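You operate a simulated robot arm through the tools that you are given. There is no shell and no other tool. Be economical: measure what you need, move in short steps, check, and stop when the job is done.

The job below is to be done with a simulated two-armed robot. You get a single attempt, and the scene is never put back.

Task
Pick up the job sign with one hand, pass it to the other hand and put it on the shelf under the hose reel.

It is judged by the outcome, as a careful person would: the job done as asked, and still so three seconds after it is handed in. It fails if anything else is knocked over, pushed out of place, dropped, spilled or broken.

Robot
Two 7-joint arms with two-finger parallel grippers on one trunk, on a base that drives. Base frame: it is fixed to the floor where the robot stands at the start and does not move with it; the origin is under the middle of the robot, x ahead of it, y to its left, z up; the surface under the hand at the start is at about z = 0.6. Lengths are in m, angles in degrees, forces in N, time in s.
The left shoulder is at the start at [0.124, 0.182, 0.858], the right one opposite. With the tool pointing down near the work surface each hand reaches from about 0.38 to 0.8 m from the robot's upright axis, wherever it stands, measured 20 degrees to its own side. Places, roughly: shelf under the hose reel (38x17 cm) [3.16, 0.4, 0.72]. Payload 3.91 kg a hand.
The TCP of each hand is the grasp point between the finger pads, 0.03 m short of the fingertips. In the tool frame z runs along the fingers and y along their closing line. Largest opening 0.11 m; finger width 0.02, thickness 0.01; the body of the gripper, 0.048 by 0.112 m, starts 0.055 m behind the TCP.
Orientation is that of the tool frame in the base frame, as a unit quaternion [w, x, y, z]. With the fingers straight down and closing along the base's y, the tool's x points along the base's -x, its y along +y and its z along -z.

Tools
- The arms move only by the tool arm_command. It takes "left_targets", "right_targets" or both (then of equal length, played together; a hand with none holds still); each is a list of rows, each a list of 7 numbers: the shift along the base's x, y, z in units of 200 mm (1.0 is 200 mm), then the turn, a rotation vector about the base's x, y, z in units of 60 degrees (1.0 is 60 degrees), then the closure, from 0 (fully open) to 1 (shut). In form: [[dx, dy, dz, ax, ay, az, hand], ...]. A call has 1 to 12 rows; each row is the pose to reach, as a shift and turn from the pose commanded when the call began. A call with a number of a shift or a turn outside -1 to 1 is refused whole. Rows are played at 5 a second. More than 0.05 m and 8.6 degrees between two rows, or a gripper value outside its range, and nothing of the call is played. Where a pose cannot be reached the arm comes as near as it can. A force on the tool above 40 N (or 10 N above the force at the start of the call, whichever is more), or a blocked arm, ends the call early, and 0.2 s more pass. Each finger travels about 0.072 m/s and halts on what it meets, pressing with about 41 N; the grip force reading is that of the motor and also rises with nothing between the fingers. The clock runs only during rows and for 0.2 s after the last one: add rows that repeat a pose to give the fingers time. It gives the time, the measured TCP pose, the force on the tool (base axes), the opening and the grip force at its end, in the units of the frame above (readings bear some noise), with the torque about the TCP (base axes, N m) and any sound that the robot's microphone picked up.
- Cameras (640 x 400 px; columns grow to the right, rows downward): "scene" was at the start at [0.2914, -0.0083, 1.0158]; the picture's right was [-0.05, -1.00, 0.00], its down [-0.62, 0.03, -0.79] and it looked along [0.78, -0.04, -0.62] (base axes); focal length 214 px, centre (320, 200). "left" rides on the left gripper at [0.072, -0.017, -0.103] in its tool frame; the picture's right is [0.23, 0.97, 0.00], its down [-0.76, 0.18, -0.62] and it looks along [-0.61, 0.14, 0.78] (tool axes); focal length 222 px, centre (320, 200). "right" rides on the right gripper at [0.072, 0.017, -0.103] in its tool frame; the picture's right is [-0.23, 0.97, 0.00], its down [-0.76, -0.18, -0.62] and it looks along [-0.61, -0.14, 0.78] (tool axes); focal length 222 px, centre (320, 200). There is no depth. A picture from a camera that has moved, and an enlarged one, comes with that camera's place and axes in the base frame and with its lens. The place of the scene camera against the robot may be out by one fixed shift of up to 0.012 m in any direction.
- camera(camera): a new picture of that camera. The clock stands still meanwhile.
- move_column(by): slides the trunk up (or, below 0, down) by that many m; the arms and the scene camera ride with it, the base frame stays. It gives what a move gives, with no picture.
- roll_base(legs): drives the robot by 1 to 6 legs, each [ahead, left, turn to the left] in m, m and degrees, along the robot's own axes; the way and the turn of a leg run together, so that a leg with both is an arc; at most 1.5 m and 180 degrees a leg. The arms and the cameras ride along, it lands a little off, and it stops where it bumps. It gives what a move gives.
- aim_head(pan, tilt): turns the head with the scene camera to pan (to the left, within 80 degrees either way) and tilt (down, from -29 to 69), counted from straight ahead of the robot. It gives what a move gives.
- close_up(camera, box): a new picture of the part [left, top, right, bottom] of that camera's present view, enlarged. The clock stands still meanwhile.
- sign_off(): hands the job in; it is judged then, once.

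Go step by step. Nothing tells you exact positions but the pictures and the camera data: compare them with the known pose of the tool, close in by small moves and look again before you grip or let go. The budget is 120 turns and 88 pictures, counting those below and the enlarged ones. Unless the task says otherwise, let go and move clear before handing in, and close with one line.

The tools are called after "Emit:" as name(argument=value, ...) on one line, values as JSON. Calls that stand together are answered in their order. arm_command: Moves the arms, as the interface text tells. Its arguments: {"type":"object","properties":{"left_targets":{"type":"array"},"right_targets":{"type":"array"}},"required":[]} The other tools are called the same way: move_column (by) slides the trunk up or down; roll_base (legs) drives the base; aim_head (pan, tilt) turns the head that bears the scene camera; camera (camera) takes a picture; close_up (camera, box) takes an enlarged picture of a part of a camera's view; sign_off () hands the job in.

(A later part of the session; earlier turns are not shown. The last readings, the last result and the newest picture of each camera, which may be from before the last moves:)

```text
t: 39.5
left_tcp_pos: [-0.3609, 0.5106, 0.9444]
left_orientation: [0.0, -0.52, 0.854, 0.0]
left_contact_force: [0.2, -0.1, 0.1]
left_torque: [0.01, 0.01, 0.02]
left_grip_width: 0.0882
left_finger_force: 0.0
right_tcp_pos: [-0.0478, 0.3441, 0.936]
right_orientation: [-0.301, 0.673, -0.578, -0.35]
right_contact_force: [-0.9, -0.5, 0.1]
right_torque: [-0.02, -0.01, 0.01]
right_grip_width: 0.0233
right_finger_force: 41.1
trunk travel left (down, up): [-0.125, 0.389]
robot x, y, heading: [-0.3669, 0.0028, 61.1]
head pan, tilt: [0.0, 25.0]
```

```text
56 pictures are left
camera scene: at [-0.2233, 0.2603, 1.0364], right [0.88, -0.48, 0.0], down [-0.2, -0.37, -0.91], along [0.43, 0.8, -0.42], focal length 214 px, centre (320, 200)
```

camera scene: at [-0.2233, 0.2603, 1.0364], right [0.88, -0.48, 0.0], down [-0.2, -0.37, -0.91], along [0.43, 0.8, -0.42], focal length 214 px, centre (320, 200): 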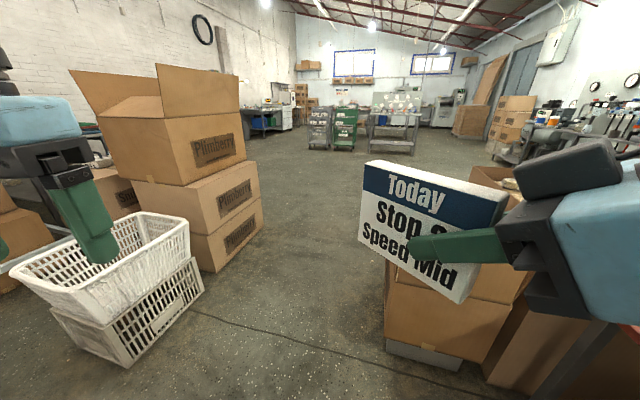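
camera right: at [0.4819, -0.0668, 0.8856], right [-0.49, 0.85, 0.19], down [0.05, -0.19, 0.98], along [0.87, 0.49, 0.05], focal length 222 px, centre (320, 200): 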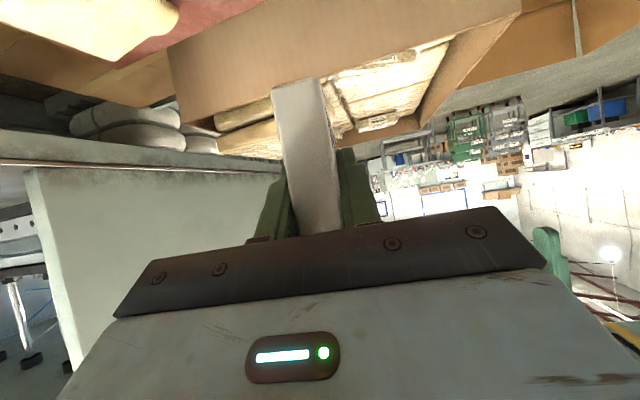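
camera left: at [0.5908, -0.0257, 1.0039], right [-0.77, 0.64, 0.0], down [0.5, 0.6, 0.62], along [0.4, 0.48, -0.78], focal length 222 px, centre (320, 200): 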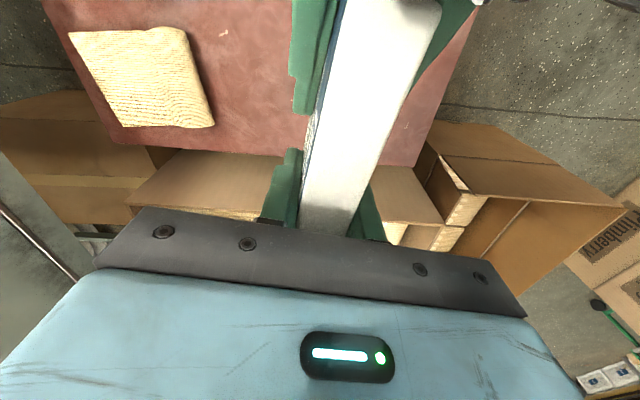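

I can see a corridor between the open box and the stacked boxes and crates. I'll drive to its mouth near [-0.08, 1.0], turn right to face along it, and look again.

Emit:
roll_base(legs=[[1.0, 0.24, 0], [0, 0, -30]])

Emit:
camera(camera="scene")

```text
t: 46.2
left_tcp_pos: [0.1356, 1.4155, 0.9448]
left_orientation: [0.001, -0.284, 0.959, 0.0]
left_contact_force: [0.3, 0.2, -0.1]
left_torque: [-0.04, -0.02, 0.0]
left_grip_width: 0.0878
left_finger_force: 0.1
right_tcp_pos: [0.3241, 1.1169, 0.935]
right_orientation: [0.38, -0.502, 0.731, 0.262]
right_contact_force: [1.5, -0.4, -0.5]
right_torque: [-0.02, 0.01, -0.01]
right_grip_width: 0.0234
right_finger_force: 41.0
trunk travel left (down, up): [-0.125, 0.389]
robot x, y, heading: [-0.1187, 0.9755, 31.6]
head pan, tilt: [0.0, 25.0]
```

```text
55 pictures are left
camera scene: at [0.1316, 1.1283, 1.0364], right [0.53, -0.85, 0.0], down [-0.36, -0.22, -0.91], along [0.77, 0.48, -0.42], focal length 214 px, centre (320, 200)
```

scene: 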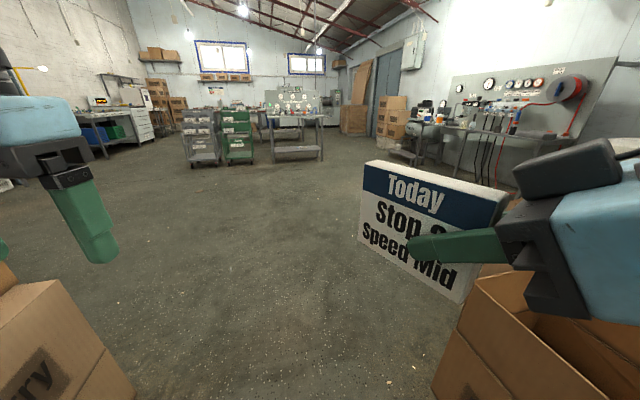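

The red hose reel is visible on a panel to the right, past the machine. The corridor is clear, so I'll shift left slightly and drive through.

Emit:
roll_base(legs=[[0.3, 0.15, 0], [1.1, 0, 0], [0, 0, -40]])

Emit:
camera(camera="scene")

```text
t: 55.7
left_tcp_pos: [1.476, 2.0696, 0.9427]
left_orientation: [0.0, 0.04, 0.999, 0.001]
left_contact_force: [0.3, 0.3, -0.1]
left_torque: [0.0, 0.0, -0.05]
left_grip_width: 0.0881
left_finger_force: 0.0
right_tcp_pos: [1.4422, 1.7184, 0.9362]
right_orientation: [0.444, -0.24, 0.854, 0.124]
right_contact_force: [0.0, -0.4, -1.2]
right_torque: [-0.03, 0.04, 0.0]
right_grip_width: 0.0234
right_finger_force: 41.4
trunk travel left (down, up): [-0.125, 0.389]
robot x, y, heading: [1.0056, 1.8779, -5.9]
head pan, tilt: [0.0, 25.0]
```

```text
54 pictures are left
camera scene: at [1.2987, 1.8422, 1.0364], right [-0.1, -0.99, 0.0], down [-0.42, 0.04, -0.91], along [0.9, -0.09, -0.42], focal length 214 px, centre (320, 200)
```

scene: 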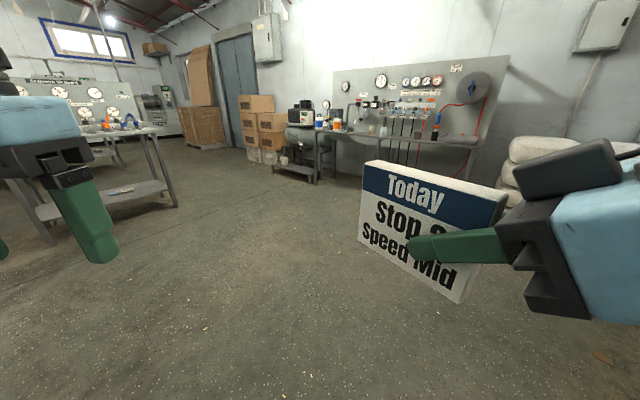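

The reel and the small shelf under it are now in plain view around pixel (457, 138). I'll enlarge it.

Emit:
close_up(camera="scene", box=[380, 50, 540, 150])

Emit:
aim_head(pan=-50, tilt=25)

Emit:
camera(camera="scene")

```text
4.00 times, centred on (460, 100) of scene
camera zoom: at [1.2987, 1.8422, 1.0364], right [-0.1, -0.99, 0.0], down [-0.42, 0.04, -0.91], along [0.9, -0.09, -0.42], focal length 858 px, centre (-240, 600)
```

zoom: 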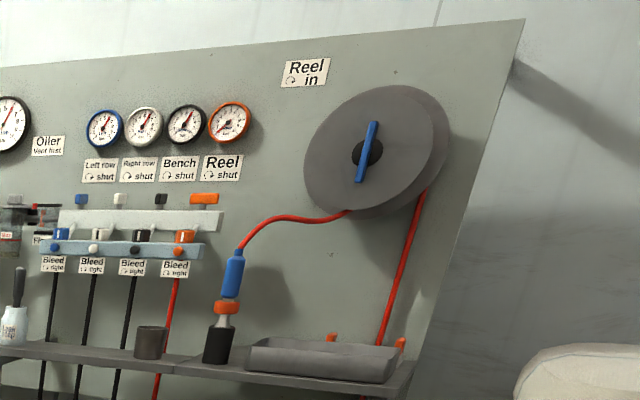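

```text
t: 56.9
left_tcp_pos: [1.4753, 2.0694, 0.944]
left_orientation: [0.001, 0.04, 0.999, 0.001]
left_contact_force: [-0.2, -0.4, -0.1]
left_torque: [0.01, -0.02, 0.02]
left_grip_width: 0.0881
left_finger_force: 0.0
right_tcp_pos: [1.4426, 1.7167, 0.9361]
right_orientation: [0.445, -0.24, 0.854, 0.125]
right_contact_force: [0.3, 0.1, -0.5]
right_torque: [-0.03, 0.02, 0.0]
right_grip_width: 0.0234
right_finger_force: 41.0
trunk travel left (down, up): [-0.125, 0.389]
robot x, y, heading: [1.0045, 1.879, -5.8]
head pan, tilt: [-50.0, 25.0]
```

```text
52 pictures are left
camera scene: at [1.2588, 1.7755, 1.0364], right [-0.83, -0.56, 0.0], down [-0.24, 0.35, -0.91], along [0.51, -0.75, -0.42], focal length 214 px, centre (320, 200)
```

scene: 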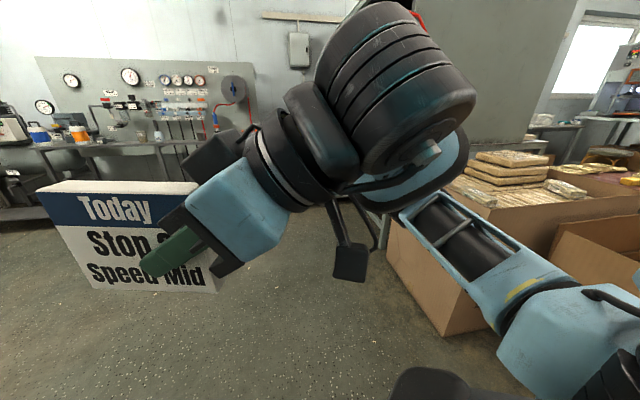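

The target spot is on a wall bench angled about 45° to my frame, and a grey tray plus a bottle sit on it under the reel. I'll drive to about 1.1 m in front, facing it, for a proper look.

Emit:
roll_base(legs=[[0, 0, -39], [0.75, 0.24, 0], [0.6, 0.24, 0]])

Emit:
aim_head(pan=10, tilt=15)

Emit:
camera(camera="scene")

```text
t: 66.2
left_tcp_pos: [2.7883, 1.1209, 0.9434]
left_orientation: [0.0, 0.366, 0.931, 0.0]
left_contact_force: [0.4, -1.3, -0.4]
left_torque: [-0.01, 0.01, -0.01]
left_grip_width: 0.0879
left_finger_force: 0.1
right_tcp_pos: [2.5424, 0.8648, 0.936]
right_orientation: [0.461, 0.053, 0.885, -0.027]
right_contact_force: [0.5, -0.4, -0.1]
right_torque: [0.05, 0.05, -0.02]
right_grip_width: 0.0235
right_finger_force: 40.5
trunk travel left (down, up): [-0.125, 0.389]
robot x, y, heading: [2.297, 1.2648, -44.2]
head pan, tilt: [-50.0, 25.0]
```

```text
t: 67.5
left_tcp_pos: [2.7863, 1.1199, 0.9434]
left_orientation: [0.0, 0.366, 0.931, 0.001]
left_contact_force: [-0.1, 0.4, 0.6]
left_torque: [-0.01, -0.01, -0.01]
left_grip_width: 0.088
left_finger_force: 0.1
right_tcp_pos: [2.5426, 0.8651, 0.9361]
right_orientation: [0.461, 0.053, 0.885, -0.028]
right_contact_force: [-0.3, -1.5, -0.5]
right_torque: [-0.02, 0.03, 0.04]
right_grip_width: 0.0236
right_finger_force: 40.3
trunk travel left (down, up): [-0.125, 0.389]
robot x, y, heading: [2.3013, 1.2626, -44.1]
head pan, tilt: [10.0, 15.0]
```

```text
51 pictures are left
camera scene: at [2.5209, 1.0614, 1.0526], right [-0.56, -0.83, 0.0], down [-0.21, 0.15, -0.97], along [0.8, -0.54, -0.26], focal length 214 px, centre (320, 200)
```

scene: 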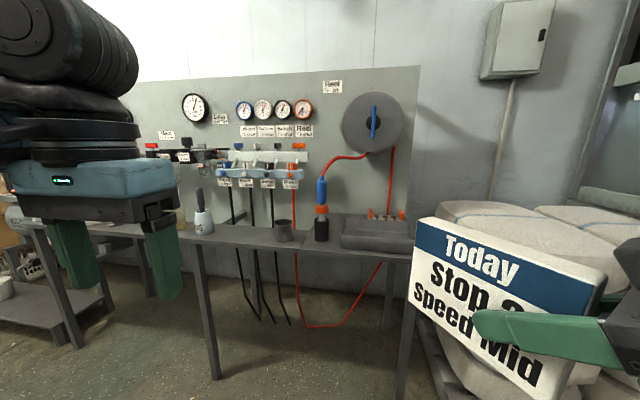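

Now I'll enlarge the bench area under the reel.

Emit:
close_up(camera="scene", box=[260, 160, 420, 260])

```text
4.00 times, centred on (340, 210) of scene
camera zoom: at [2.5209, 1.0614, 1.0526], right [-0.56, -0.83, 0.0], down [-0.21, 0.15, -0.97], along [0.8, -0.54, -0.26], focal length 858 px, centre (240, 160)
```

zoom: 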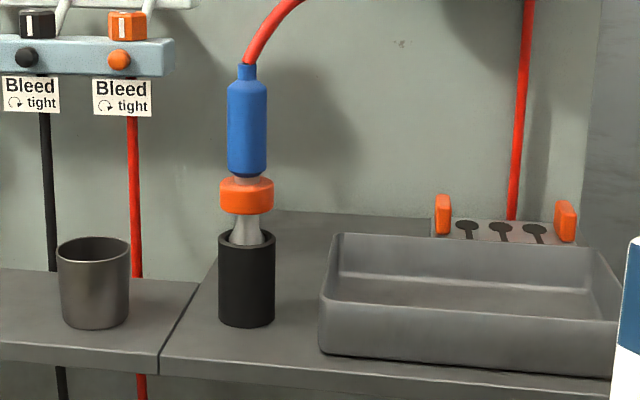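

The shelf section under the reel holds a nozzle in a cup, a tray and a small rack, so free space is mainly in front of the nozzle and left of the tray. I'll raise the trunk, move closer and look down to measure it.

Emit:
move_column(by=0.2)

Emit:
roll_base(legs=[[0.22, 0, 5]])

Emit:
aim_head(pan=0, tilt=40)

Emit:
camera(camera="scene")

```text
t: 69.7
left_tcp_pos: [2.7881, 1.1207, 1.1436]
left_orientation: [0.0, 0.365, 0.931, 0.0]
left_contact_force: [-0.6, -0.5, 0.3]
left_torque: [0.0, -0.02, -0.01]
left_grip_width: 0.088
left_finger_force: 0.1
right_tcp_pos: [2.5439, 0.8654, 1.1355]
right_orientation: [0.46, 0.053, 0.886, -0.028]
right_contact_force: [-0.1, -0.2, 0.0]
right_torque: [0.01, 0.01, 0.01]
right_grip_width: 0.0235
right_finger_force: 41.3
trunk travel left (down, up): [-0.325, 0.189]
robot x, y, heading: [2.2922, 1.2654, -44.0]
head pan, tilt: [10.0, 15.0]
```

```text
t: 71.4
left_tcp_pos: [2.963, 1.0185, 1.1441]
left_orientation: [0.0, 0.324, 0.946, 0.0]
left_contact_force: [0.7, -0.1, 0.9]
left_torque: [0.02, 0.01, 0.0]
left_grip_width: 0.0881
left_finger_force: 0.0
right_tcp_pos: [2.7409, 0.7412, 1.1352]
right_orientation: [0.462, 0.014, 0.887, -0.008]
right_contact_force: [-1.2, -1.0, -0.2]
right_torque: [0.02, 0.06, -0.02]
right_grip_width: 0.0237
right_finger_force: 40.5
trunk travel left (down, up): [-0.325, 0.189]
robot x, y, heading: [2.4603, 1.1141, -39.2]
head pan, tilt: [10.0, 15.0]
```

```text
t: 72.2
left_tcp_pos: [2.963, 1.0184, 1.1442]
left_orientation: [0.001, 0.324, 0.946, -0.001]
left_contact_force: [0.0, 0.2, -0.3]
left_torque: [-0.01, 0.02, 0.02]
left_grip_width: 0.0879
left_finger_force: 0.0
right_tcp_pos: [2.7405, 0.7421, 1.1362]
right_orientation: [0.462, 0.013, 0.887, -0.008]
right_contact_force: [0.2, 0.6, -0.7]
right_torque: [-0.01, 0.02, -0.02]
right_grip_width: 0.0232
right_finger_force: 40.5
trunk travel left (down, up): [-0.325, 0.189]
robot x, y, heading: [2.458, 1.1165, -39.0]
head pan, tilt: [0.0, 40.0]
```

```text
49 pictures are left
camera scene: at [2.6324, 0.9718, 1.2318], right [-0.63, -0.78, 0.0], down [-0.5, 0.41, -0.77], along [0.59, -0.48, -0.64], focal length 214 px, centre (320, 200)
```

scene: 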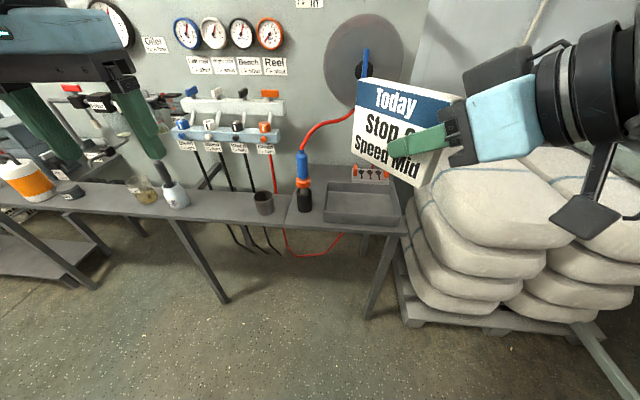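

Emit:
close_up(camera="scene", box=[270, 150, 430, 250])

```text
4.00 times, centred on (350, 200) of scene
camera zoom: at [2.6324, 0.9718, 1.2318], right [-0.63, -0.78, 0.0], down [-0.5, 0.41, -0.77], along [0.59, -0.48, -0.64], focal length 858 px, centre (200, 200)
```

zoom: 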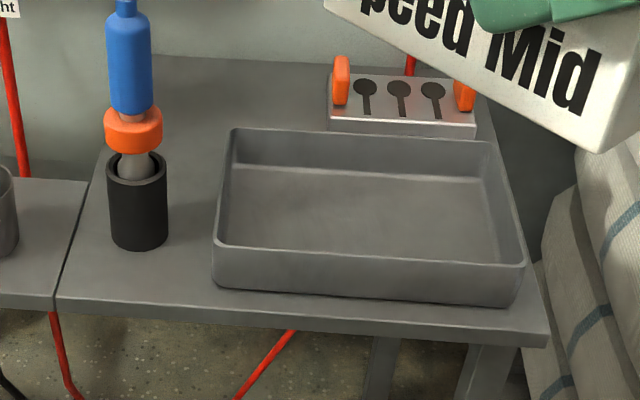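

From two views the shelf top is at z ≈ 0.72–0.73, about 38 cm wide and 37 cm deep. The tray is at the front right, the nozzle at the front left and the rack at the back right, leaving a free patch at the back left, roughly where the given place says. I'll tuck the left hand, trim the right hand's yaw, lower the trunk partway and look again before moving in.

Emit:
arm_command(left_targets=[[0, 0.2, 0.06, 0, 0, 0, 0.2], [-0.01, 0.4, 0.12, 0, 0, 0, 0.2], [-0.02, 0.6, 0.18, 0, 0, 0, 0.2], [-0.02, 0.8, 0.22, 0, 0, 0, 0.2], [-0.025, 0.92, 0.25, 0, 0, 0, 0.2]], right_targets=[[0, 0, 0, 0, 0, -0.03, 1], [0, 0, 0, 0, 0, -0.06, 1], [0, 0, 0, 0, 0, -0.1, 1], [0, 0, 0, 0, 0, -0.1, 1], [0, 0, 0, 0, 0, -0.1, 1]])

Emit:
move_column(by=-0.1)

Emit:
roll_base(legs=[[0, 0, -6]])

Emit:
camera(camera="scene")

Emit:
camera(camera="right")

```text
t: 73.5
left_tcp_pos: [2.951, 1.1472, 1.1366]
left_orientation: [0.001, 0.325, 0.946, -0.001]
left_contact_force: [0.2, -0.4, -1.0]
left_torque: [-0.03, 0.02, 0.0]
left_grip_width: 0.088
left_finger_force: 0.0
left hand out of reach, approached as far as the arm can: row 3, 4, 5
right_tcp_pos: [2.7423, 0.7434, 1.1365]
right_orientation: [0.461, 0.06, 0.885, -0.032]
right_contact_force: [0.0, -0.9, 0.2]
right_torque: [-0.01, 0.01, 0.03]
right_grip_width: 0.0234
right_finger_force: 40.8
trunk travel left (down, up): [-0.325, 0.189]
robot x, y, heading: [2.4591, 1.1145, -39.3]
head pan, tilt: [0.0, 40.0]
```

```text
t: 74.8
left_tcp_pos: [2.9676, 1.1328, 1.0171]
left_orientation: [-0.042, 0.324, 0.945, 0.014]
left_contact_force: [0.1, 0.4, 0.0]
left_torque: [0.02, -0.03, -0.02]
left_grip_width: 0.0876
left_finger_force: 0.1
right_tcp_pos: [2.7401, 0.7434, 1.037]
right_orientation: [0.462, 0.06, 0.884, -0.032]
right_contact_force: [0.2, -0.4, -1.2]
right_torque: [0.02, 0.03, 0.0]
right_grip_width: 0.0234
right_finger_force: 41.2
trunk travel left (down, up): [-0.225, 0.289]
robot x, y, heading: [2.462, 1.1161, -39.0]
head pan, tilt: [0.0, 40.0]
```

```text
t: 75.7
left_tcp_pos: [2.9671, 1.0784, 1.0147]
left_orientation: [-0.041, 0.373, 0.927, 0.016]
left_contact_force: [-0.5, 0.2, 0.9]
left_torque: [0.01, 0.03, 0.0]
left_grip_width: 0.088
left_finger_force: 0.0
right_tcp_pos: [2.6999, 0.7162, 1.036]
right_orientation: [0.459, 0.106, 0.88, -0.056]
right_contact_force: [0.1, 0.3, -0.9]
right_torque: [0.01, 0.01, -0.01]
right_grip_width: 0.0234
right_finger_force: 40.9
trunk travel left (down, up): [-0.225, 0.289]
robot x, y, heading: [2.4623, 1.1169, -45.3]
head pan, tilt: [0.0, 40.0]
```

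```text
47 pictures are left
camera scene: at [2.6368, 0.9341, 1.1296], right [-0.71, -0.71, 0.0], down [-0.45, 0.46, -0.77], along [0.54, -0.54, -0.64], focal length 214 px, centre (320, 200)
```

scene: 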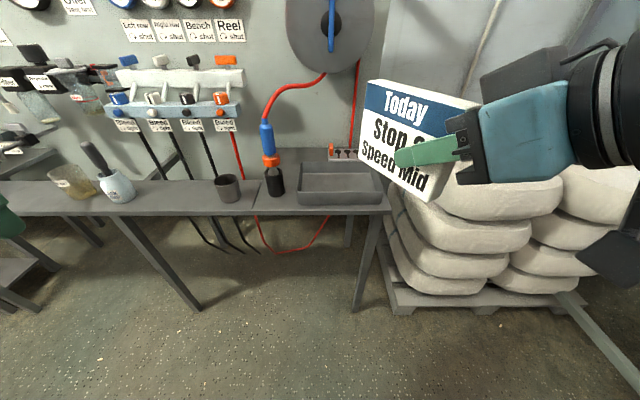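

```text
46 pictures are left
camera right: at [2.5816, 0.7624, 1.0354], right [0.36, 0.92, 0.19], down [-0.11, -0.15, 0.98], along [0.93, -0.37, 0.05], focal length 222 px, centre (320, 200)
```

right: 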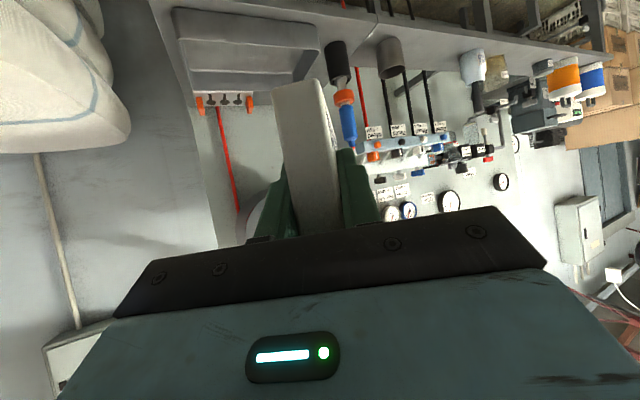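

The wrist camera and scene camera agree on the shelf (nozzle holder near [3.09, 0.667]). I'll lower a bit more, so the sign passes below the reel, then roll in to the standoff, with the hand arriving above the tray's front.

Emit:
move_column(by=-0.08)

Emit:
roll_base(legs=[[0.2, 0.087, 0]])

Emit:
camera(camera="scene")

Emit:
camera(camera="right")

```text
t: 76.9
left_tcp_pos: [2.9833, 1.0617, 0.9082]
left_orientation: [-0.075, 0.371, 0.925, 0.029]
left_contact_force: [0.1, -0.8, -0.6]
left_torque: [-0.01, -0.02, -0.04]
left_grip_width: 0.0881
left_finger_force: 0.1
right_tcp_pos: [2.6991, 0.717, 0.9569]
right_orientation: [0.459, 0.105, 0.88, -0.055]
right_contact_force: [0.0, 0.1, -0.5]
right_torque: [0.01, 0.02, 0.0]
right_grip_width: 0.0234
right_finger_force: 40.7
trunk travel left (down, up): [-0.145, 0.369]
robot x, y, heading: [2.4621, 1.1143, -44.9]
head pan, tilt: [0.0, 40.0]
```

```text
t: 78.6
left_tcp_pos: [3.1877, 0.9789, 0.9066]
left_orientation: [-0.076, 0.373, 0.924, 0.03]
left_contact_force: [0.8, -0.8, 0.0]
left_torque: [-0.03, 0.0, 0.03]
left_grip_width: 0.088
left_finger_force: 0.1
right_tcp_pos: [2.9034, 0.6341, 0.9573]
right_orientation: [0.459, 0.108, 0.88, -0.057]
right_contact_force: [0.1, -0.4, -2.0]
right_torque: [0.01, 0.03, -0.01]
right_grip_width: 0.0235
right_finger_force: 41.0
trunk travel left (down, up): [-0.145, 0.369]
robot x, y, heading: [2.665, 1.0374, -45.4]
head pan, tilt: [0.0, 40.0]
```

```text
45 pictures are left
camera scene: at [2.8626, 0.8308, 1.0372], right [-0.71, -0.7, 0.0], down [-0.45, 0.46, -0.77], along [0.54, -0.54, -0.64], focal length 214 px, centre (320, 200)
```

scene: 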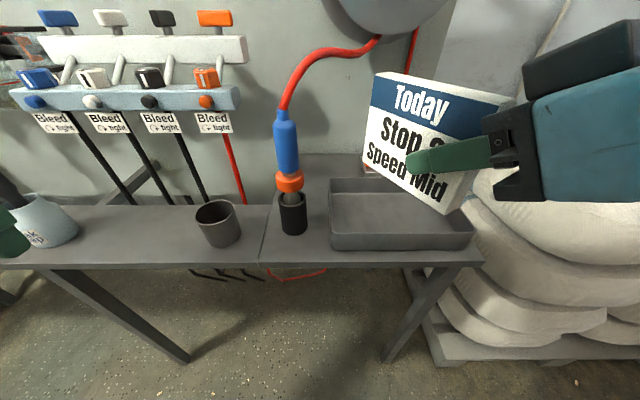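

```text
44 pictures are left
camera right: at [2.7846, 0.6817, 0.9552], right [0.36, 0.91, 0.19], down [-0.11, -0.15, 0.98], along [0.93, -0.38, 0.05], focal length 222 px, centre (320, 200)
```

right: 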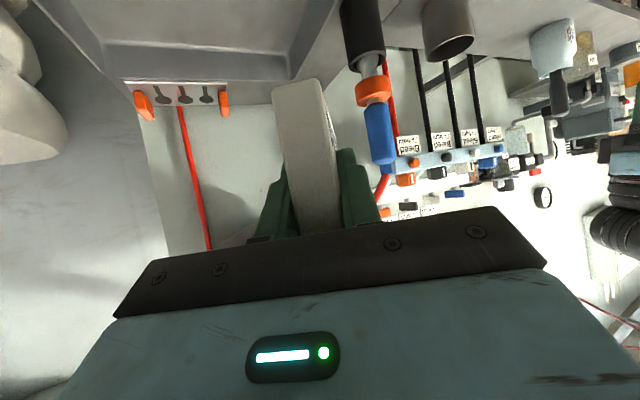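

The hand is well aligned with the entry line. I'll lift the left hand a little for clearance, roll in the last 13 cm and look again.

Emit:
arm_command(left_targets=[[-0.05, 0.05, 0.15, 0, 0, 0, 0.2], [-0.1, 0.1, 0.3, 0, 0, 0, 0.2], [-0.15, 0.15, 0.4, 0, 0, 0, 0.2], [-0.15, 0.15, 0.4, 0, 0, 0, 0.2]])

Emit:
roll_base(legs=[[0.13, 0, 0]])

Emit:
camera(camera="scene")

Emit:
camera(camera="right")

```text
t: 79.6
left_tcp_pos: [3.1314, 0.9703, 0.9383]
left_orientation: [-0.075, 0.372, 0.925, 0.03]
left_contact_force: [-0.6, 0.3, 0.1]
left_torque: [0.0, 0.0, -0.04]
left_grip_width: 0.0877
left_finger_force: 0.0
left hand out of reach, approached as far as the arm can: row 1, 2, 3, 4
right_tcp_pos: [2.9014, 0.6349, 0.9556]
right_orientation: [0.458, 0.107, 0.881, -0.056]
right_contact_force: [-0.1, -1.0, -2.0]
right_torque: [0.02, 0.01, 0.03]
right_grip_width: 0.0236
right_finger_force: 40.9
trunk travel left (down, up): [-0.145, 0.369]
robot x, y, heading: [2.666, 1.0349, -45.2]
head pan, tilt: [0.0, 40.0]
```

```text
t: 80.8
left_tcp_pos: [3.2229, 0.8818, 0.9372]
left_orientation: [-0.074, 0.371, 0.925, 0.029]
left_contact_force: [-0.1, -0.2, -0.3]
left_torque: [0.01, 0.01, -0.01]
left_grip_width: 0.088
left_finger_force: 0.1
right_tcp_pos: [2.9945, 0.5433, 0.956]
right_orientation: [0.459, 0.106, 0.88, -0.056]
right_contact_force: [0.3, 0.1, -0.4]
right_torque: [0.0, 0.0, 0.0]
right_grip_width: 0.0234
right_finger_force: 41.1
trunk travel left (down, up): [-0.145, 0.369]
robot x, y, heading: [2.7532, 0.9436, -45.1]
head pan, tilt: [0.0, 40.0]
```

```text
43 pictures are left
camera scene: at [2.9535, 0.7405, 1.0371], right [-0.71, -0.71, 0.0], down [-0.45, 0.46, -0.77], along [0.54, -0.54, -0.64], focal length 214 px, centre (320, 200)
```

scene: 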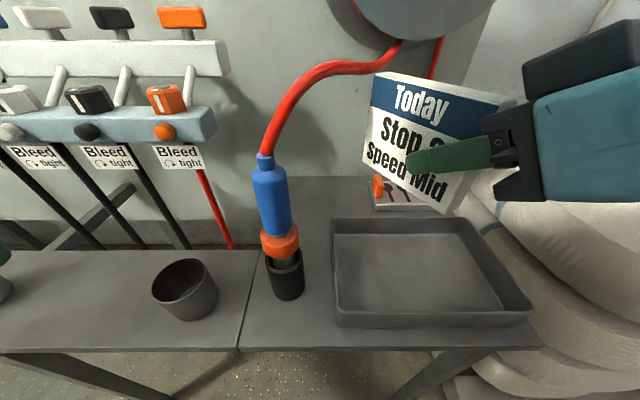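

```text
42 pictures are left
camera right: at [2.876, 0.5912, 0.9552], right [0.36, 0.92, 0.19], down [-0.11, -0.15, 0.98], along [0.93, -0.37, 0.05], focal length 222 px, centre (320, 200)
```

right: 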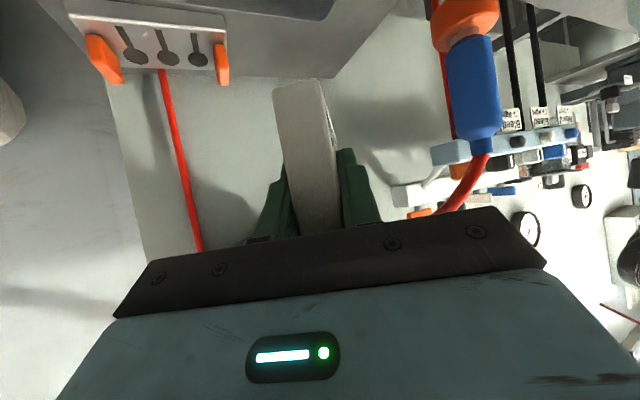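

The free patch behind the tray, left of the rack, is clear. I'll lower the sign to just above tray height, slide it partway in along its own line, and check.

Emit:
arm_command(right_targets=[[0, 0, -0.18, 0, 0, 0, 1], [0, 0, -0.36, 0, 0, 0, 1], [0, 0, -0.53, 0, 0, 0, 1], [0.15, -0.043, -0.53, 0, 0, 0, 1], [0.3, -0.087, -0.53, 0, 0, 0, 1], [0.45, -0.13, -0.53, 0, 0, 0, 1], [0.45, -0.13, -0.53, 0, 0, 0, 1]])

Emit:
camera(camera="scene")

Emit:
camera(camera="right")

```text
t: 82.4
left_tcp_pos: [3.2219, 0.8811, 0.9363]
left_orientation: [-0.075, 0.371, 0.925, 0.03]
left_contact_force: [-0.9, 0.4, -0.1]
left_torque: [0.02, -0.02, -0.01]
left_grip_width: 0.0877
left_finger_force: 0.1
right_tcp_pos: [3.0848, 0.5177, 0.8518]
right_orientation: [0.459, 0.106, 0.881, -0.056]
right_contact_force: [0.5, -0.2, -1.0]
right_torque: [0.02, 0.02, -0.01]
right_grip_width: 0.0235
right_finger_force: 40.7
right hand out of reach, approached as far as the arm can: row 2, 3, 4
trunk travel left (down, up): [-0.145, 0.369]
robot x, y, heading: [2.756, 0.9448, -45.1]
head pan, tilt: [0.0, 40.0]
```

```text
41 pictures are left
camera scene: at [2.9529, 0.741, 1.0373], right [-0.71, -0.71, 0.0], down [-0.45, 0.46, -0.77], along [0.54, -0.54, -0.64], focal length 214 px, centre (320, 200)
```

scene: 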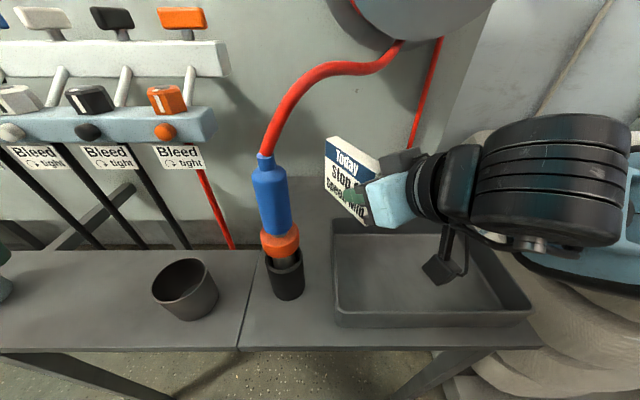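

```text
40 pictures are left
camera right: at [2.9659, 0.5649, 0.8502], right [0.36, 0.92, 0.18], down [-0.11, -0.15, 0.98], along [0.93, -0.37, 0.05], focal length 222 px, centre (320, 200)
```

right: 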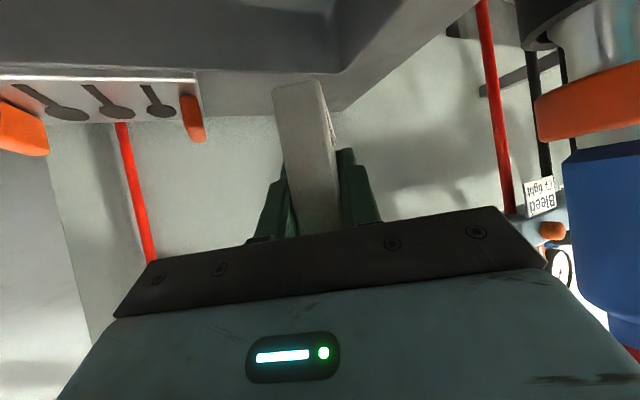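

The entry path is clear: the camera box hangs above the tray interior and the sign points at the free patch. I'm sliding in the remaining 8 cm at the same height.

Emit:
arm_command(right_targets=[[0.13, -0.045, 0, 0, 0, 0, 1], [0.26, -0.09, 0, 0, 0, 0, 1], [0.375, -0.13, 0, 0, 0, 0, 1], [0.375, -0.13, 0, 0, 0, 0, 1]])

Emit:
camera(camera="scene")

Emit:
camera(camera="right")

```text
t: 83.4
left_tcp_pos: [3.2212, 0.8815, 0.9375]
left_orientation: [-0.075, 0.372, 0.925, 0.029]
left_contact_force: [-0.2, 0.0, -0.2]
left_torque: [-0.02, 0.03, 0.0]
left_grip_width: 0.0883
left_finger_force: 0.1
right_tcp_pos: [3.1589, 0.4912, 0.8499]
right_orientation: [0.459, 0.105, 0.881, -0.055]
right_contact_force: [0.3, 0.4, -0.3]
right_torque: [0.0, 0.05, 0.03]
right_grip_width: 0.0233
right_finger_force: 41.1
trunk travel left (down, up): [-0.145, 0.369]
robot x, y, heading: [2.7581, 0.946, -45.2]
head pan, tilt: [0.0, 40.0]
```

```text
39 pictures are left
camera scene: at [2.9529, 0.741, 1.0373], right [-0.71, -0.71, 0.0], down [-0.45, 0.46, -0.77], along [0.54, -0.54, -0.64], focal length 214 px, centre (320, 200)
```

scene: 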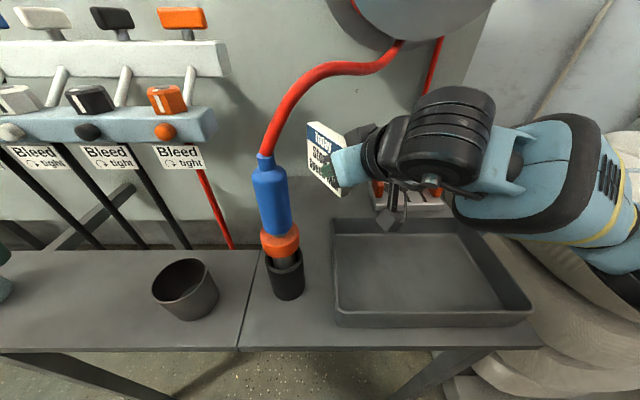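

```text
38 pictures are left
camera right: at [3.0403, 0.5384, 0.8491], right [0.36, 0.92, 0.18], down [-0.11, -0.15, 0.98], along [0.93, -0.37, 0.05], focal length 222 px, centre (320, 200)
```

right: 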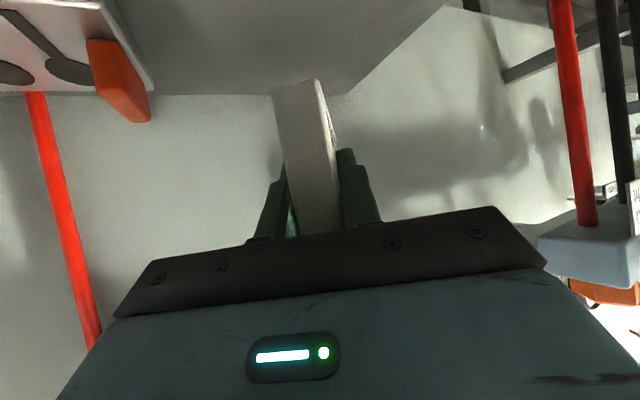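

Emit:
close_up(camera="scene", box=[280, 100, 440, 260])

```text
2.50 times, centred on (360, 180) of scene
camera zoom: at [2.9529, 0.741, 1.0373], right [-0.71, -0.71, 0.0], down [-0.45, 0.46, -0.77], along [0.54, -0.54, -0.64], focal length 536 px, centre (220, 250)
```

zoom: 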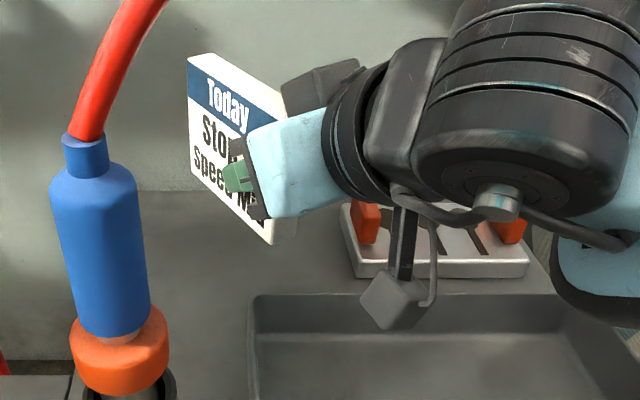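

The camera box is small and hangs inside the tray's outline, clear of its walls. I'm lowering 5 cm in small steps and checking the clearance over the tray and the sacks.

Emit:
arm_command(right_targets=[[0, 0, -0.08, 0, 0, 0, 1], [0, 0, -0.16, 0, 0, 0, 1], [0, 0, -0.25, 0, 0, 0, 1], [0, 0, -0.25, 0, 0, 0, 1]])

Emit:
camera(camera="scene")

Emit:
camera(camera="right")

```text
t: 84.4
left_tcp_pos: [3.2229, 0.883, 0.9368]
left_orientation: [-0.076, 0.371, 0.925, 0.029]
left_contact_force: [-0.5, 0.2, 0.6]
left_torque: [-0.02, 0.0, 0.0]
left_grip_width: 0.088
left_finger_force: 0.1
right_tcp_pos: [3.1598, 0.4934, 0.7995]
right_orientation: [0.459, 0.106, 0.88, -0.056]
right_contact_force: [-0.6, 1.3, -1.0]
right_torque: [0.03, 0.0, 0.0]
right_grip_width: 0.0233
right_finger_force: 40.9
trunk travel left (down, up): [-0.145, 0.369]
robot x, y, heading: [2.752, 0.949, -45.0]
head pan, tilt: [0.0, 40.0]
```

```text
36 pictures are left
camera scene: at [2.953, 0.741, 1.0373], right [-0.71, -0.71, 0.0], down [-0.45, 0.46, -0.77], along [0.54, -0.54, -0.64], focal length 214 px, centre (320, 200)
```

scene: 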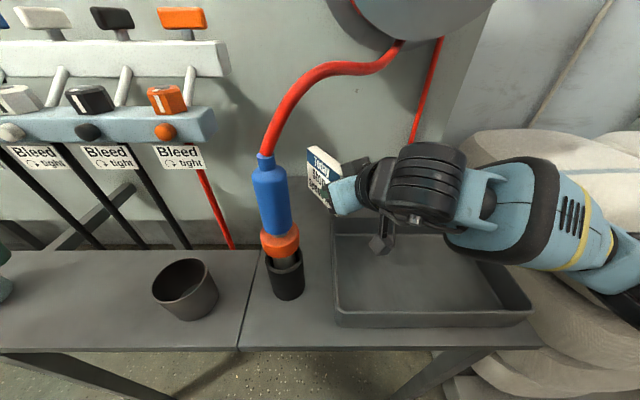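

```text
35 pictures are left
camera right: at [3.042, 0.5398, 0.7992], right [0.36, 0.92, 0.19], down [-0.11, -0.15, 0.98], along [0.93, -0.37, 0.05], focal length 222 px, centre (320, 200)
```

right: 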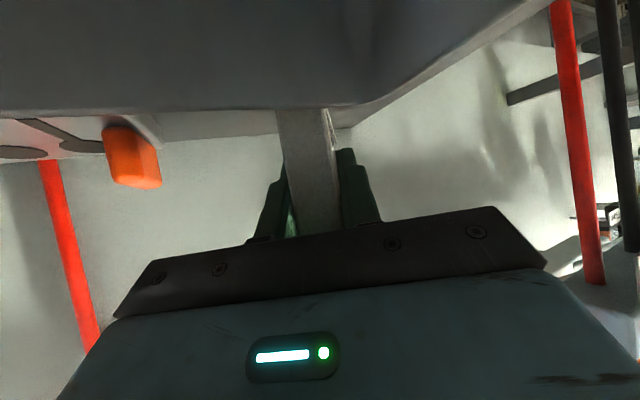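

The sign should be about 2 cm above the shelf. Before the last bit I'll glance right, to check that the forearm clears the sacks.

Emit:
aim_head(pan=-45, tilt=30)

Emit:
camera(camera="scene")

```text
t: 85.6
left_tcp_pos: [3.2229, 0.8828, 0.938]
left_orientation: [-0.076, 0.371, 0.925, 0.029]
left_contact_force: [0.4, 0.5, -0.8]
left_torque: [-0.03, 0.0, -0.02]
left_grip_width: 0.088
left_finger_force: 0.0
right_tcp_pos: [3.1615, 0.4928, 0.7999]
right_orientation: [0.459, 0.105, 0.881, -0.055]
right_contact_force: [-0.8, -0.2, -1.0]
right_torque: [-0.02, 0.04, 0.02]
right_grip_width: 0.0235
right_finger_force: 41.1
trunk travel left (down, up): [-0.145, 0.369]
robot x, y, heading: [2.755, 0.9464, -45.1]
head pan, tilt: [-45.0, 30.0]
```

```text
34 pictures are left
camera scene: at [2.893, 0.7107, 1.0526], right [-1.0, 0.0, 0.0], down [0.0, 0.5, -0.87], along [0.0, -0.87, -0.5], focal length 214 px, centre (320, 200)
```

scene: 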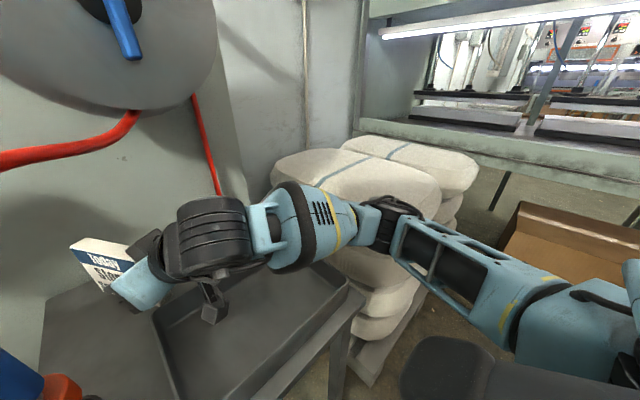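

The forearm and camera have clear room. I'm lowering the last bit in small steps and watching the force.

Emit:
arm_command(right_targets=[[0, 0, -0.03, 0, 0, 0, 1], [0, 0, -0.06, 0, 0, 0, 1], [0, 0, -0.08, 0, 0, 0, 1], [0, 0, -0.08, 0, 0, 0, 1]])

Emit:
close_up(camera="scene", box=[40, 220, 240, 345])

```text
t: 86.6
left_tcp_pos: [3.2235, 0.8819, 0.9379]
left_orientation: [-0.075, 0.371, 0.925, 0.029]
left_contact_force: [0.7, -0.7, -0.6]
left_torque: [-0.01, -0.02, -0.02]
left_grip_width: 0.0881
left_finger_force: 0.1
right_tcp_pos: [3.1583, 0.4935, 0.7845]
right_orientation: [0.459, 0.106, 0.88, -0.056]
right_contact_force: [0.4, 0.4, -0.7]
right_torque: [0.04, 0.07, 0.04]
right_grip_width: 0.0235
right_finger_force: 41.1
trunk travel left (down, up): [-0.145, 0.369]
robot x, y, heading: [2.7549, 0.9447, -44.9]
head pan, tilt: [-45.0, 30.0]
```

```text
3.20 times, centred on (140, 282) of scene
camera zoom: at [2.8929, 0.7107, 1.0527], right [-1.0, 0.0, 0.0], down [0.0, 0.5, -0.87], along [0.0, -0.87, -0.5], focal length 686 px, centre (896, -64)
```

zoom: 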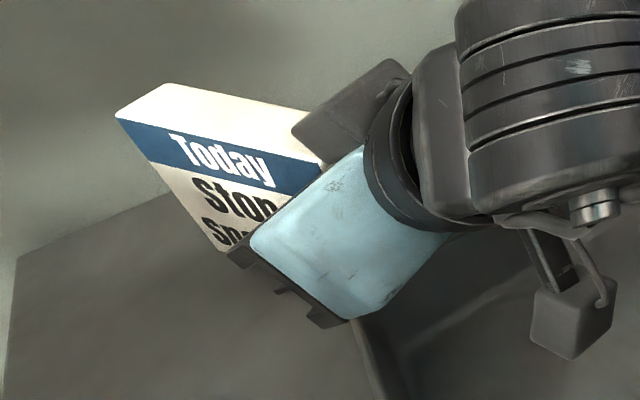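

No contact yet, so I'll continue down by a few millimetres at a time.

Emit:
arm_command(right_targets=[[0, 0, -0.01, 0, 0, 0, 1], [0, 0, -0.02, 0, 0, 0, 1], [0, 0, -0.02, 0, 0, 0, 1]])

Emit:
arm_command(right_targets=[[0, 0, -0.01, 0, 0, 0, 1], [0, 0, -0.02, 0, 0, 0, 1], [0, 0, -0.02, 0, 0, 0, 1]])

```text
t: 87.4
left_tcp_pos: [3.2229, 0.8818, 0.9381]
left_orientation: [-0.076, 0.37, 0.925, 0.03]
left_contact_force: [0.0, 0.5, -0.7]
left_torque: [-0.04, 0.03, 0.01]
left_grip_width: 0.0881
left_finger_force: 0.1
right_tcp_pos: [3.1578, 0.4932, 0.78]
right_orientation: [0.46, 0.106, 0.88, -0.056]
right_contact_force: [0.1, 0.5, -0.8]
right_torque: [0.01, 0.0, -0.01]
right_grip_width: 0.0234
right_finger_force: 41.2
trunk travel left (down, up): [-0.145, 0.369]
robot x, y, heading: [2.7522, 0.9475, -44.9]
head pan, tilt: [-45.0, 30.0]
```

```text
t: 88.2
left_tcp_pos: [3.2232, 0.8828, 0.9381]
left_orientation: [-0.076, 0.37, 0.925, 0.029]
left_contact_force: [0.4, -0.7, -0.1]
left_torque: [0.01, 0.02, -0.02]
left_grip_width: 0.0882
left_finger_force: 0.0
right_tcp_pos: [3.1586, 0.4927, 0.7757]
right_orientation: [0.458, 0.107, 0.88, -0.056]
right_contact_force: [-0.3, 0.2, -1.6]
right_torque: [0.02, 0.01, 0.0]
right_grip_width: 0.0234
right_finger_force: 41.3
trunk travel left (down, up): [-0.145, 0.369]
robot x, y, heading: [2.7527, 0.9449, -45.0]
head pan, tilt: [-45.0, 30.0]
```

Emit:
arm_command(right_targets=[[0, 0, -0.01, 0, 0, 0, 1], [0, 0, -0.015, 0, 0, 0, 1], [0, 0, -0.015, 0, 0, 0, 1]])

Emit:
arm_command(right_targets=[[0, 0, -0.01, 0, 0, 0, 1], [0, 0, -0.015, 0, 0, 0, 1], [0, 0, -0.015, 0, 0, 0, 1]])

Emit:
close_up(camera="scene", box=[40, 220, 240, 345])

```text
t: 89.0
left_tcp_pos: [3.2232, 0.8817, 0.9361]
left_orientation: [-0.075, 0.37, 0.925, 0.029]
left_contact_force: [0.2, 0.4, 0.1]
left_torque: [0.01, -0.05, -0.02]
left_grip_width: 0.0881
left_finger_force: 0.1
right_tcp_pos: [3.1591, 0.4938, 0.7731]
right_orientation: [0.458, 0.105, 0.881, -0.055]
right_contact_force: [-1.1, -0.2, -0.3]
right_torque: [-0.01, 0.02, 0.02]
right_grip_width: 0.0233
right_finger_force: 40.8
trunk travel left (down, up): [-0.145, 0.369]
robot x, y, heading: [2.7562, 0.9509, -45.1]
head pan, tilt: [-45.0, 30.0]
```

```text
t: 89.8
left_tcp_pos: [3.2216, 0.882, 0.9374]
left_orientation: [-0.075, 0.37, 0.925, 0.03]
left_contact_force: [-0.5, 0.0, -0.1]
left_torque: [0.03, -0.01, -0.01]
left_grip_width: 0.0879
left_finger_force: 0.1
right_tcp_pos: [3.1601, 0.4943, 0.7705]
right_orientation: [0.459, 0.106, 0.88, -0.056]
right_contact_force: [0.2, 1.5, 1.3]
right_torque: [0.07, 0.03, 0.02]
right_grip_width: 0.0233
right_finger_force: 40.7
trunk travel left (down, up): [-0.145, 0.369]
robot x, y, heading: [2.7547, 0.9481, -45.3]
head pan, tilt: [-45.0, 30.0]
```

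```text
3.20 times, centred on (140, 282) of scene
camera zoom: at [2.8928, 0.7109, 1.0527], right [-1.0, 0.0, 0.0], down [0.0, 0.5, -0.87], along [0.0, -0.87, -0.5], focal length 686 px, centre (896, -64)
```

zoom: 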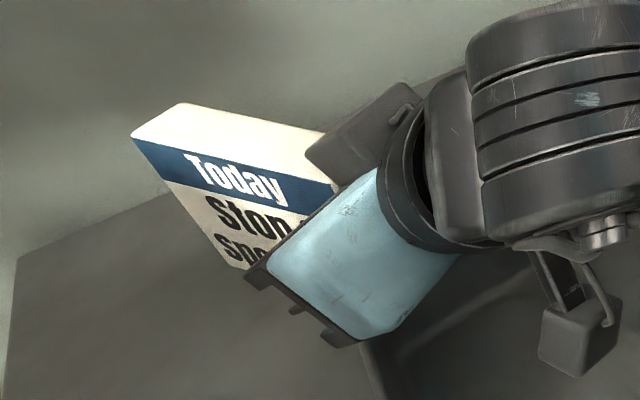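

Still free, so I'll continue down in 3 mm steps.

Emit:
arm_command(right_targets=[[0, 0, -0.008, 0, 0, 0, 1], [0, 0, -0.015, 0, 0, 0, 1], [0, 0, -0.015, 0, 0, 0, 1]])

Emit:
arm_command(right_targets=[[0, 0, -0.008, 0, 0, 0, 1], [0, 0, -0.015, 0, 0, 0, 1], [0, 0, -0.015, 0, 0, 0, 1]])

Emit:
camera(camera="right")

```text
t: 90.6
left_tcp_pos: [3.2208, 0.883, 0.9379]
left_orientation: [-0.075, 0.371, 0.925, 0.029]
left_contact_force: [0.0, 0.4, -0.3]
left_torque: [-0.01, -0.03, -0.02]
left_grip_width: 0.0879
left_finger_force: 0.1
right_tcp_pos: [3.1591, 0.4924, 0.77]
right_orientation: [0.462, 0.104, 0.879, -0.056]
right_contact_force: [-0.7, 1.0, 22.9]
right_torque: [0.2, 0.6, 0.01]
right_grip_width: 0.0232
right_finger_force: 41.5
trunk travel left (down, up): [-0.145, 0.369]
robot x, y, heading: [2.7531, 0.9442, -45.2]
head pan, tilt: [-45.0, 30.0]
```

```text
t: 91.4
left_tcp_pos: [3.2211, 0.8837, 0.9392]
left_orientation: [-0.074, 0.37, 0.926, 0.028]
left_contact_force: [0.0, 0.4, -0.7]
left_torque: [0.03, 0.01, -0.02]
left_grip_width: 0.0879
left_finger_force: 0.2
right_tcp_pos: [3.1596, 0.4933, 0.7692]
right_orientation: [0.464, 0.105, 0.878, -0.056]
right_contact_force: [2.8, -0.9, 34.0]
right_torque: [0.15, 0.29, 0.04]
right_grip_width: 0.0234
right_finger_force: 41.5
trunk travel left (down, up): [-0.145, 0.369]
robot x, y, heading: [2.7575, 0.9473, -45.1]
head pan, tilt: [-45.0, 30.0]
```

```text
31 pictures are left
camera right: at [3.041, 0.54, 0.7675], right [0.36, 0.92, 0.19], down [-0.13, -0.15, 0.98], along [0.93, -0.37, 0.06], focal length 222 px, centre (320, 200)
```

right: 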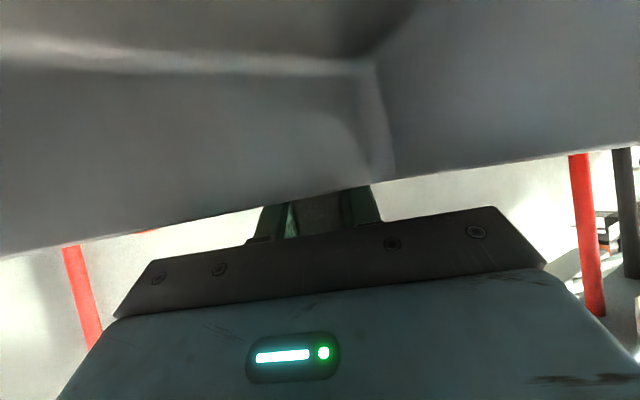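

The sign has touched down: 34 N straight up with almost no lever arm. I'll ease the press, then open gently.

Emit:
arm_command(right_targets=[[0, 0, 0.01, 0, 0, 0, 1], [0, 0, 0.017, 0, 0, 0, 1], [0, 0, 0.017, 0, 0, 0, 1]])

Emit:
arm_command(right_targets=[[0, 0, 0, 0, 0, 0, 0.8], [0, 0, 0, 0, 0, 0, 0.7], [0, 0, 0, 0, 0, 0, 0.6], [0, 0, 0, 0, 0, 0, 0.5], [0, 0, 0, 0, 0, 0, 0.5], [0, 0, 0, 0, 0, 0, 0.5]])

Emit:
close_up(camera="scene", box=[40, 220, 240, 345])

Emit:
camera(camera="right")

```text
t: 92.2
left_tcp_pos: [3.2205, 0.8829, 0.9372]
left_orientation: [-0.075, 0.371, 0.925, 0.028]
left_contact_force: [0.2, 0.3, -0.1]
left_torque: [-0.02, 0.0, -0.03]
left_grip_width: 0.0878
left_finger_force: 0.0
right_tcp_pos: [3.1592, 0.4929, 0.77]
right_orientation: [0.46, 0.105, 0.88, -0.055]
right_contact_force: [5.6, 0.1, 18.2]
right_torque: [-0.19, -1.05, 0.04]
right_grip_width: 0.0234
right_finger_force: 40.3
trunk travel left (down, up): [-0.145, 0.369]
robot x, y, heading: [2.7553, 0.9448, -45.0]
head pan, tilt: [-45.0, 30.0]
```

```text
t: 93.6
left_tcp_pos: [3.2225, 0.8821, 0.9383]
left_orientation: [-0.076, 0.371, 0.925, 0.03]
left_contact_force: [-0.5, 0.4, -0.1]
left_torque: [-0.01, -0.01, -0.01]
left_grip_width: 0.0881
left_finger_force: 0.0
right_tcp_pos: [3.1603, 0.4929, 0.7679]
right_orientation: [0.459, 0.106, 0.88, -0.056]
right_contact_force: [0.6, 0.2, 0.4]
right_torque: [0.02, 0.02, 0.01]
right_grip_width: 0.0549
right_finger_force: 0.1
trunk travel left (down, up): [-0.145, 0.369]
robot x, y, heading: [2.7564, 0.9439, -45.1]
head pan, tilt: [-45.0, 30.0]
```

```text
3.20 times, centred on (140, 282) of scene
camera zoom: at [2.8928, 0.7108, 1.0527], right [-1.0, 0.0, 0.0], down [0.0, 0.5, -0.87], along [0.0, -0.87, -0.5], focal length 686 px, centre (896, -64)
```

zoom: 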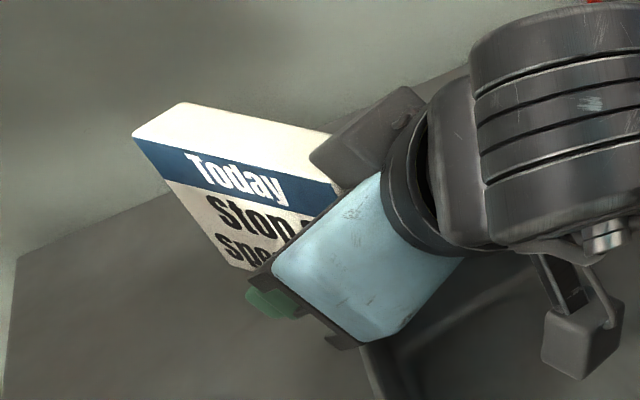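

```text
29 pictures are left
camera right: at [3.0408, 0.5394, 0.7674], right [0.36, 0.92, 0.19], down [-0.11, -0.15, 0.98], along [0.93, -0.37, 0.05], focal length 222 px, centre (320, 200)
```

right: 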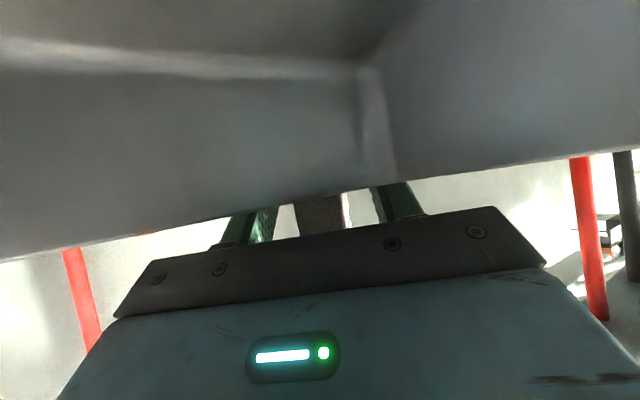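

The sign stands on its own and the fingers are clear on both sides. I'm backing the hand out along its finger axis.

Emit:
arm_command(right_targets=[[-0.08, 0.02, 0.058, 0, 0, 0, 0.5], [-0.2, 0.05, 0.145, 0, 0, 0, 0.5], [-0.32, 0.08, 0.23, 0, 0, 0, 0.5], [-0.44, 0.11, 0.32, 0, 0, 0, 0.5], [-0.56, 0.14, 0.405, 0, 0, 0, 0.5], [-0.7, 0.18, 0.5, 0, 0, 0, 0.5]])

Emit:
aim_head(pan=0, tilt=40)

Emit:
camera(camera="scene")

```text
t: 95.0
left_tcp_pos: [3.2214, 0.8829, 0.9372]
left_orientation: [-0.076, 0.371, 0.925, 0.03]
left_contact_force: [0.5, 0.4, 0.1]
left_torque: [0.0, 0.02, -0.01]
left_grip_width: 0.0879
left_finger_force: 0.0
right_tcp_pos: [3.0224, 0.5268, 0.8678]
right_orientation: [0.457, 0.106, 0.881, -0.056]
right_contact_force: [0.2, 0.5, 0.6]
right_torque: [0.0, 0.02, 0.03]
right_grip_width: 0.0551
right_finger_force: 0.0
trunk travel left (down, up): [-0.145, 0.369]
robot x, y, heading: [2.7554, 0.9435, -44.8]
head pan, tilt: [-45.0, 30.0]
```

```text
t: 96.1
left_tcp_pos: [3.2222, 0.8819, 0.9387]
left_orientation: [-0.075, 0.371, 0.925, 0.03]
left_contact_force: [-0.1, -0.2, 0.3]
left_torque: [0.0, 0.04, 0.01]
left_grip_width: 0.0879
left_finger_force: 0.1
right_tcp_pos: [3.0203, 0.5256, 0.8686]
right_orientation: [0.459, 0.105, 0.88, -0.055]
right_contact_force: [0.7, -0.3, 0.0]
right_torque: [0.04, 0.0, -0.01]
right_grip_width: 0.0549
right_finger_force: 0.0
trunk travel left (down, up): [-0.145, 0.369]
robot x, y, heading: [2.7562, 0.9464, -45.2]
head pan, tilt: [0.0, 40.0]
```

```text
28 pictures are left
camera scene: at [2.9529, 0.741, 1.0373], right [-0.71, -0.71, 0.0], down [-0.45, 0.46, -0.77], along [0.54, -0.54, -0.64], focal length 214 px, centre (320, 200)
```

scene: 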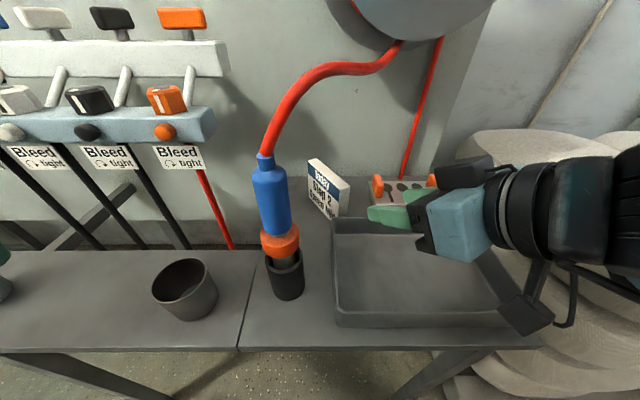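

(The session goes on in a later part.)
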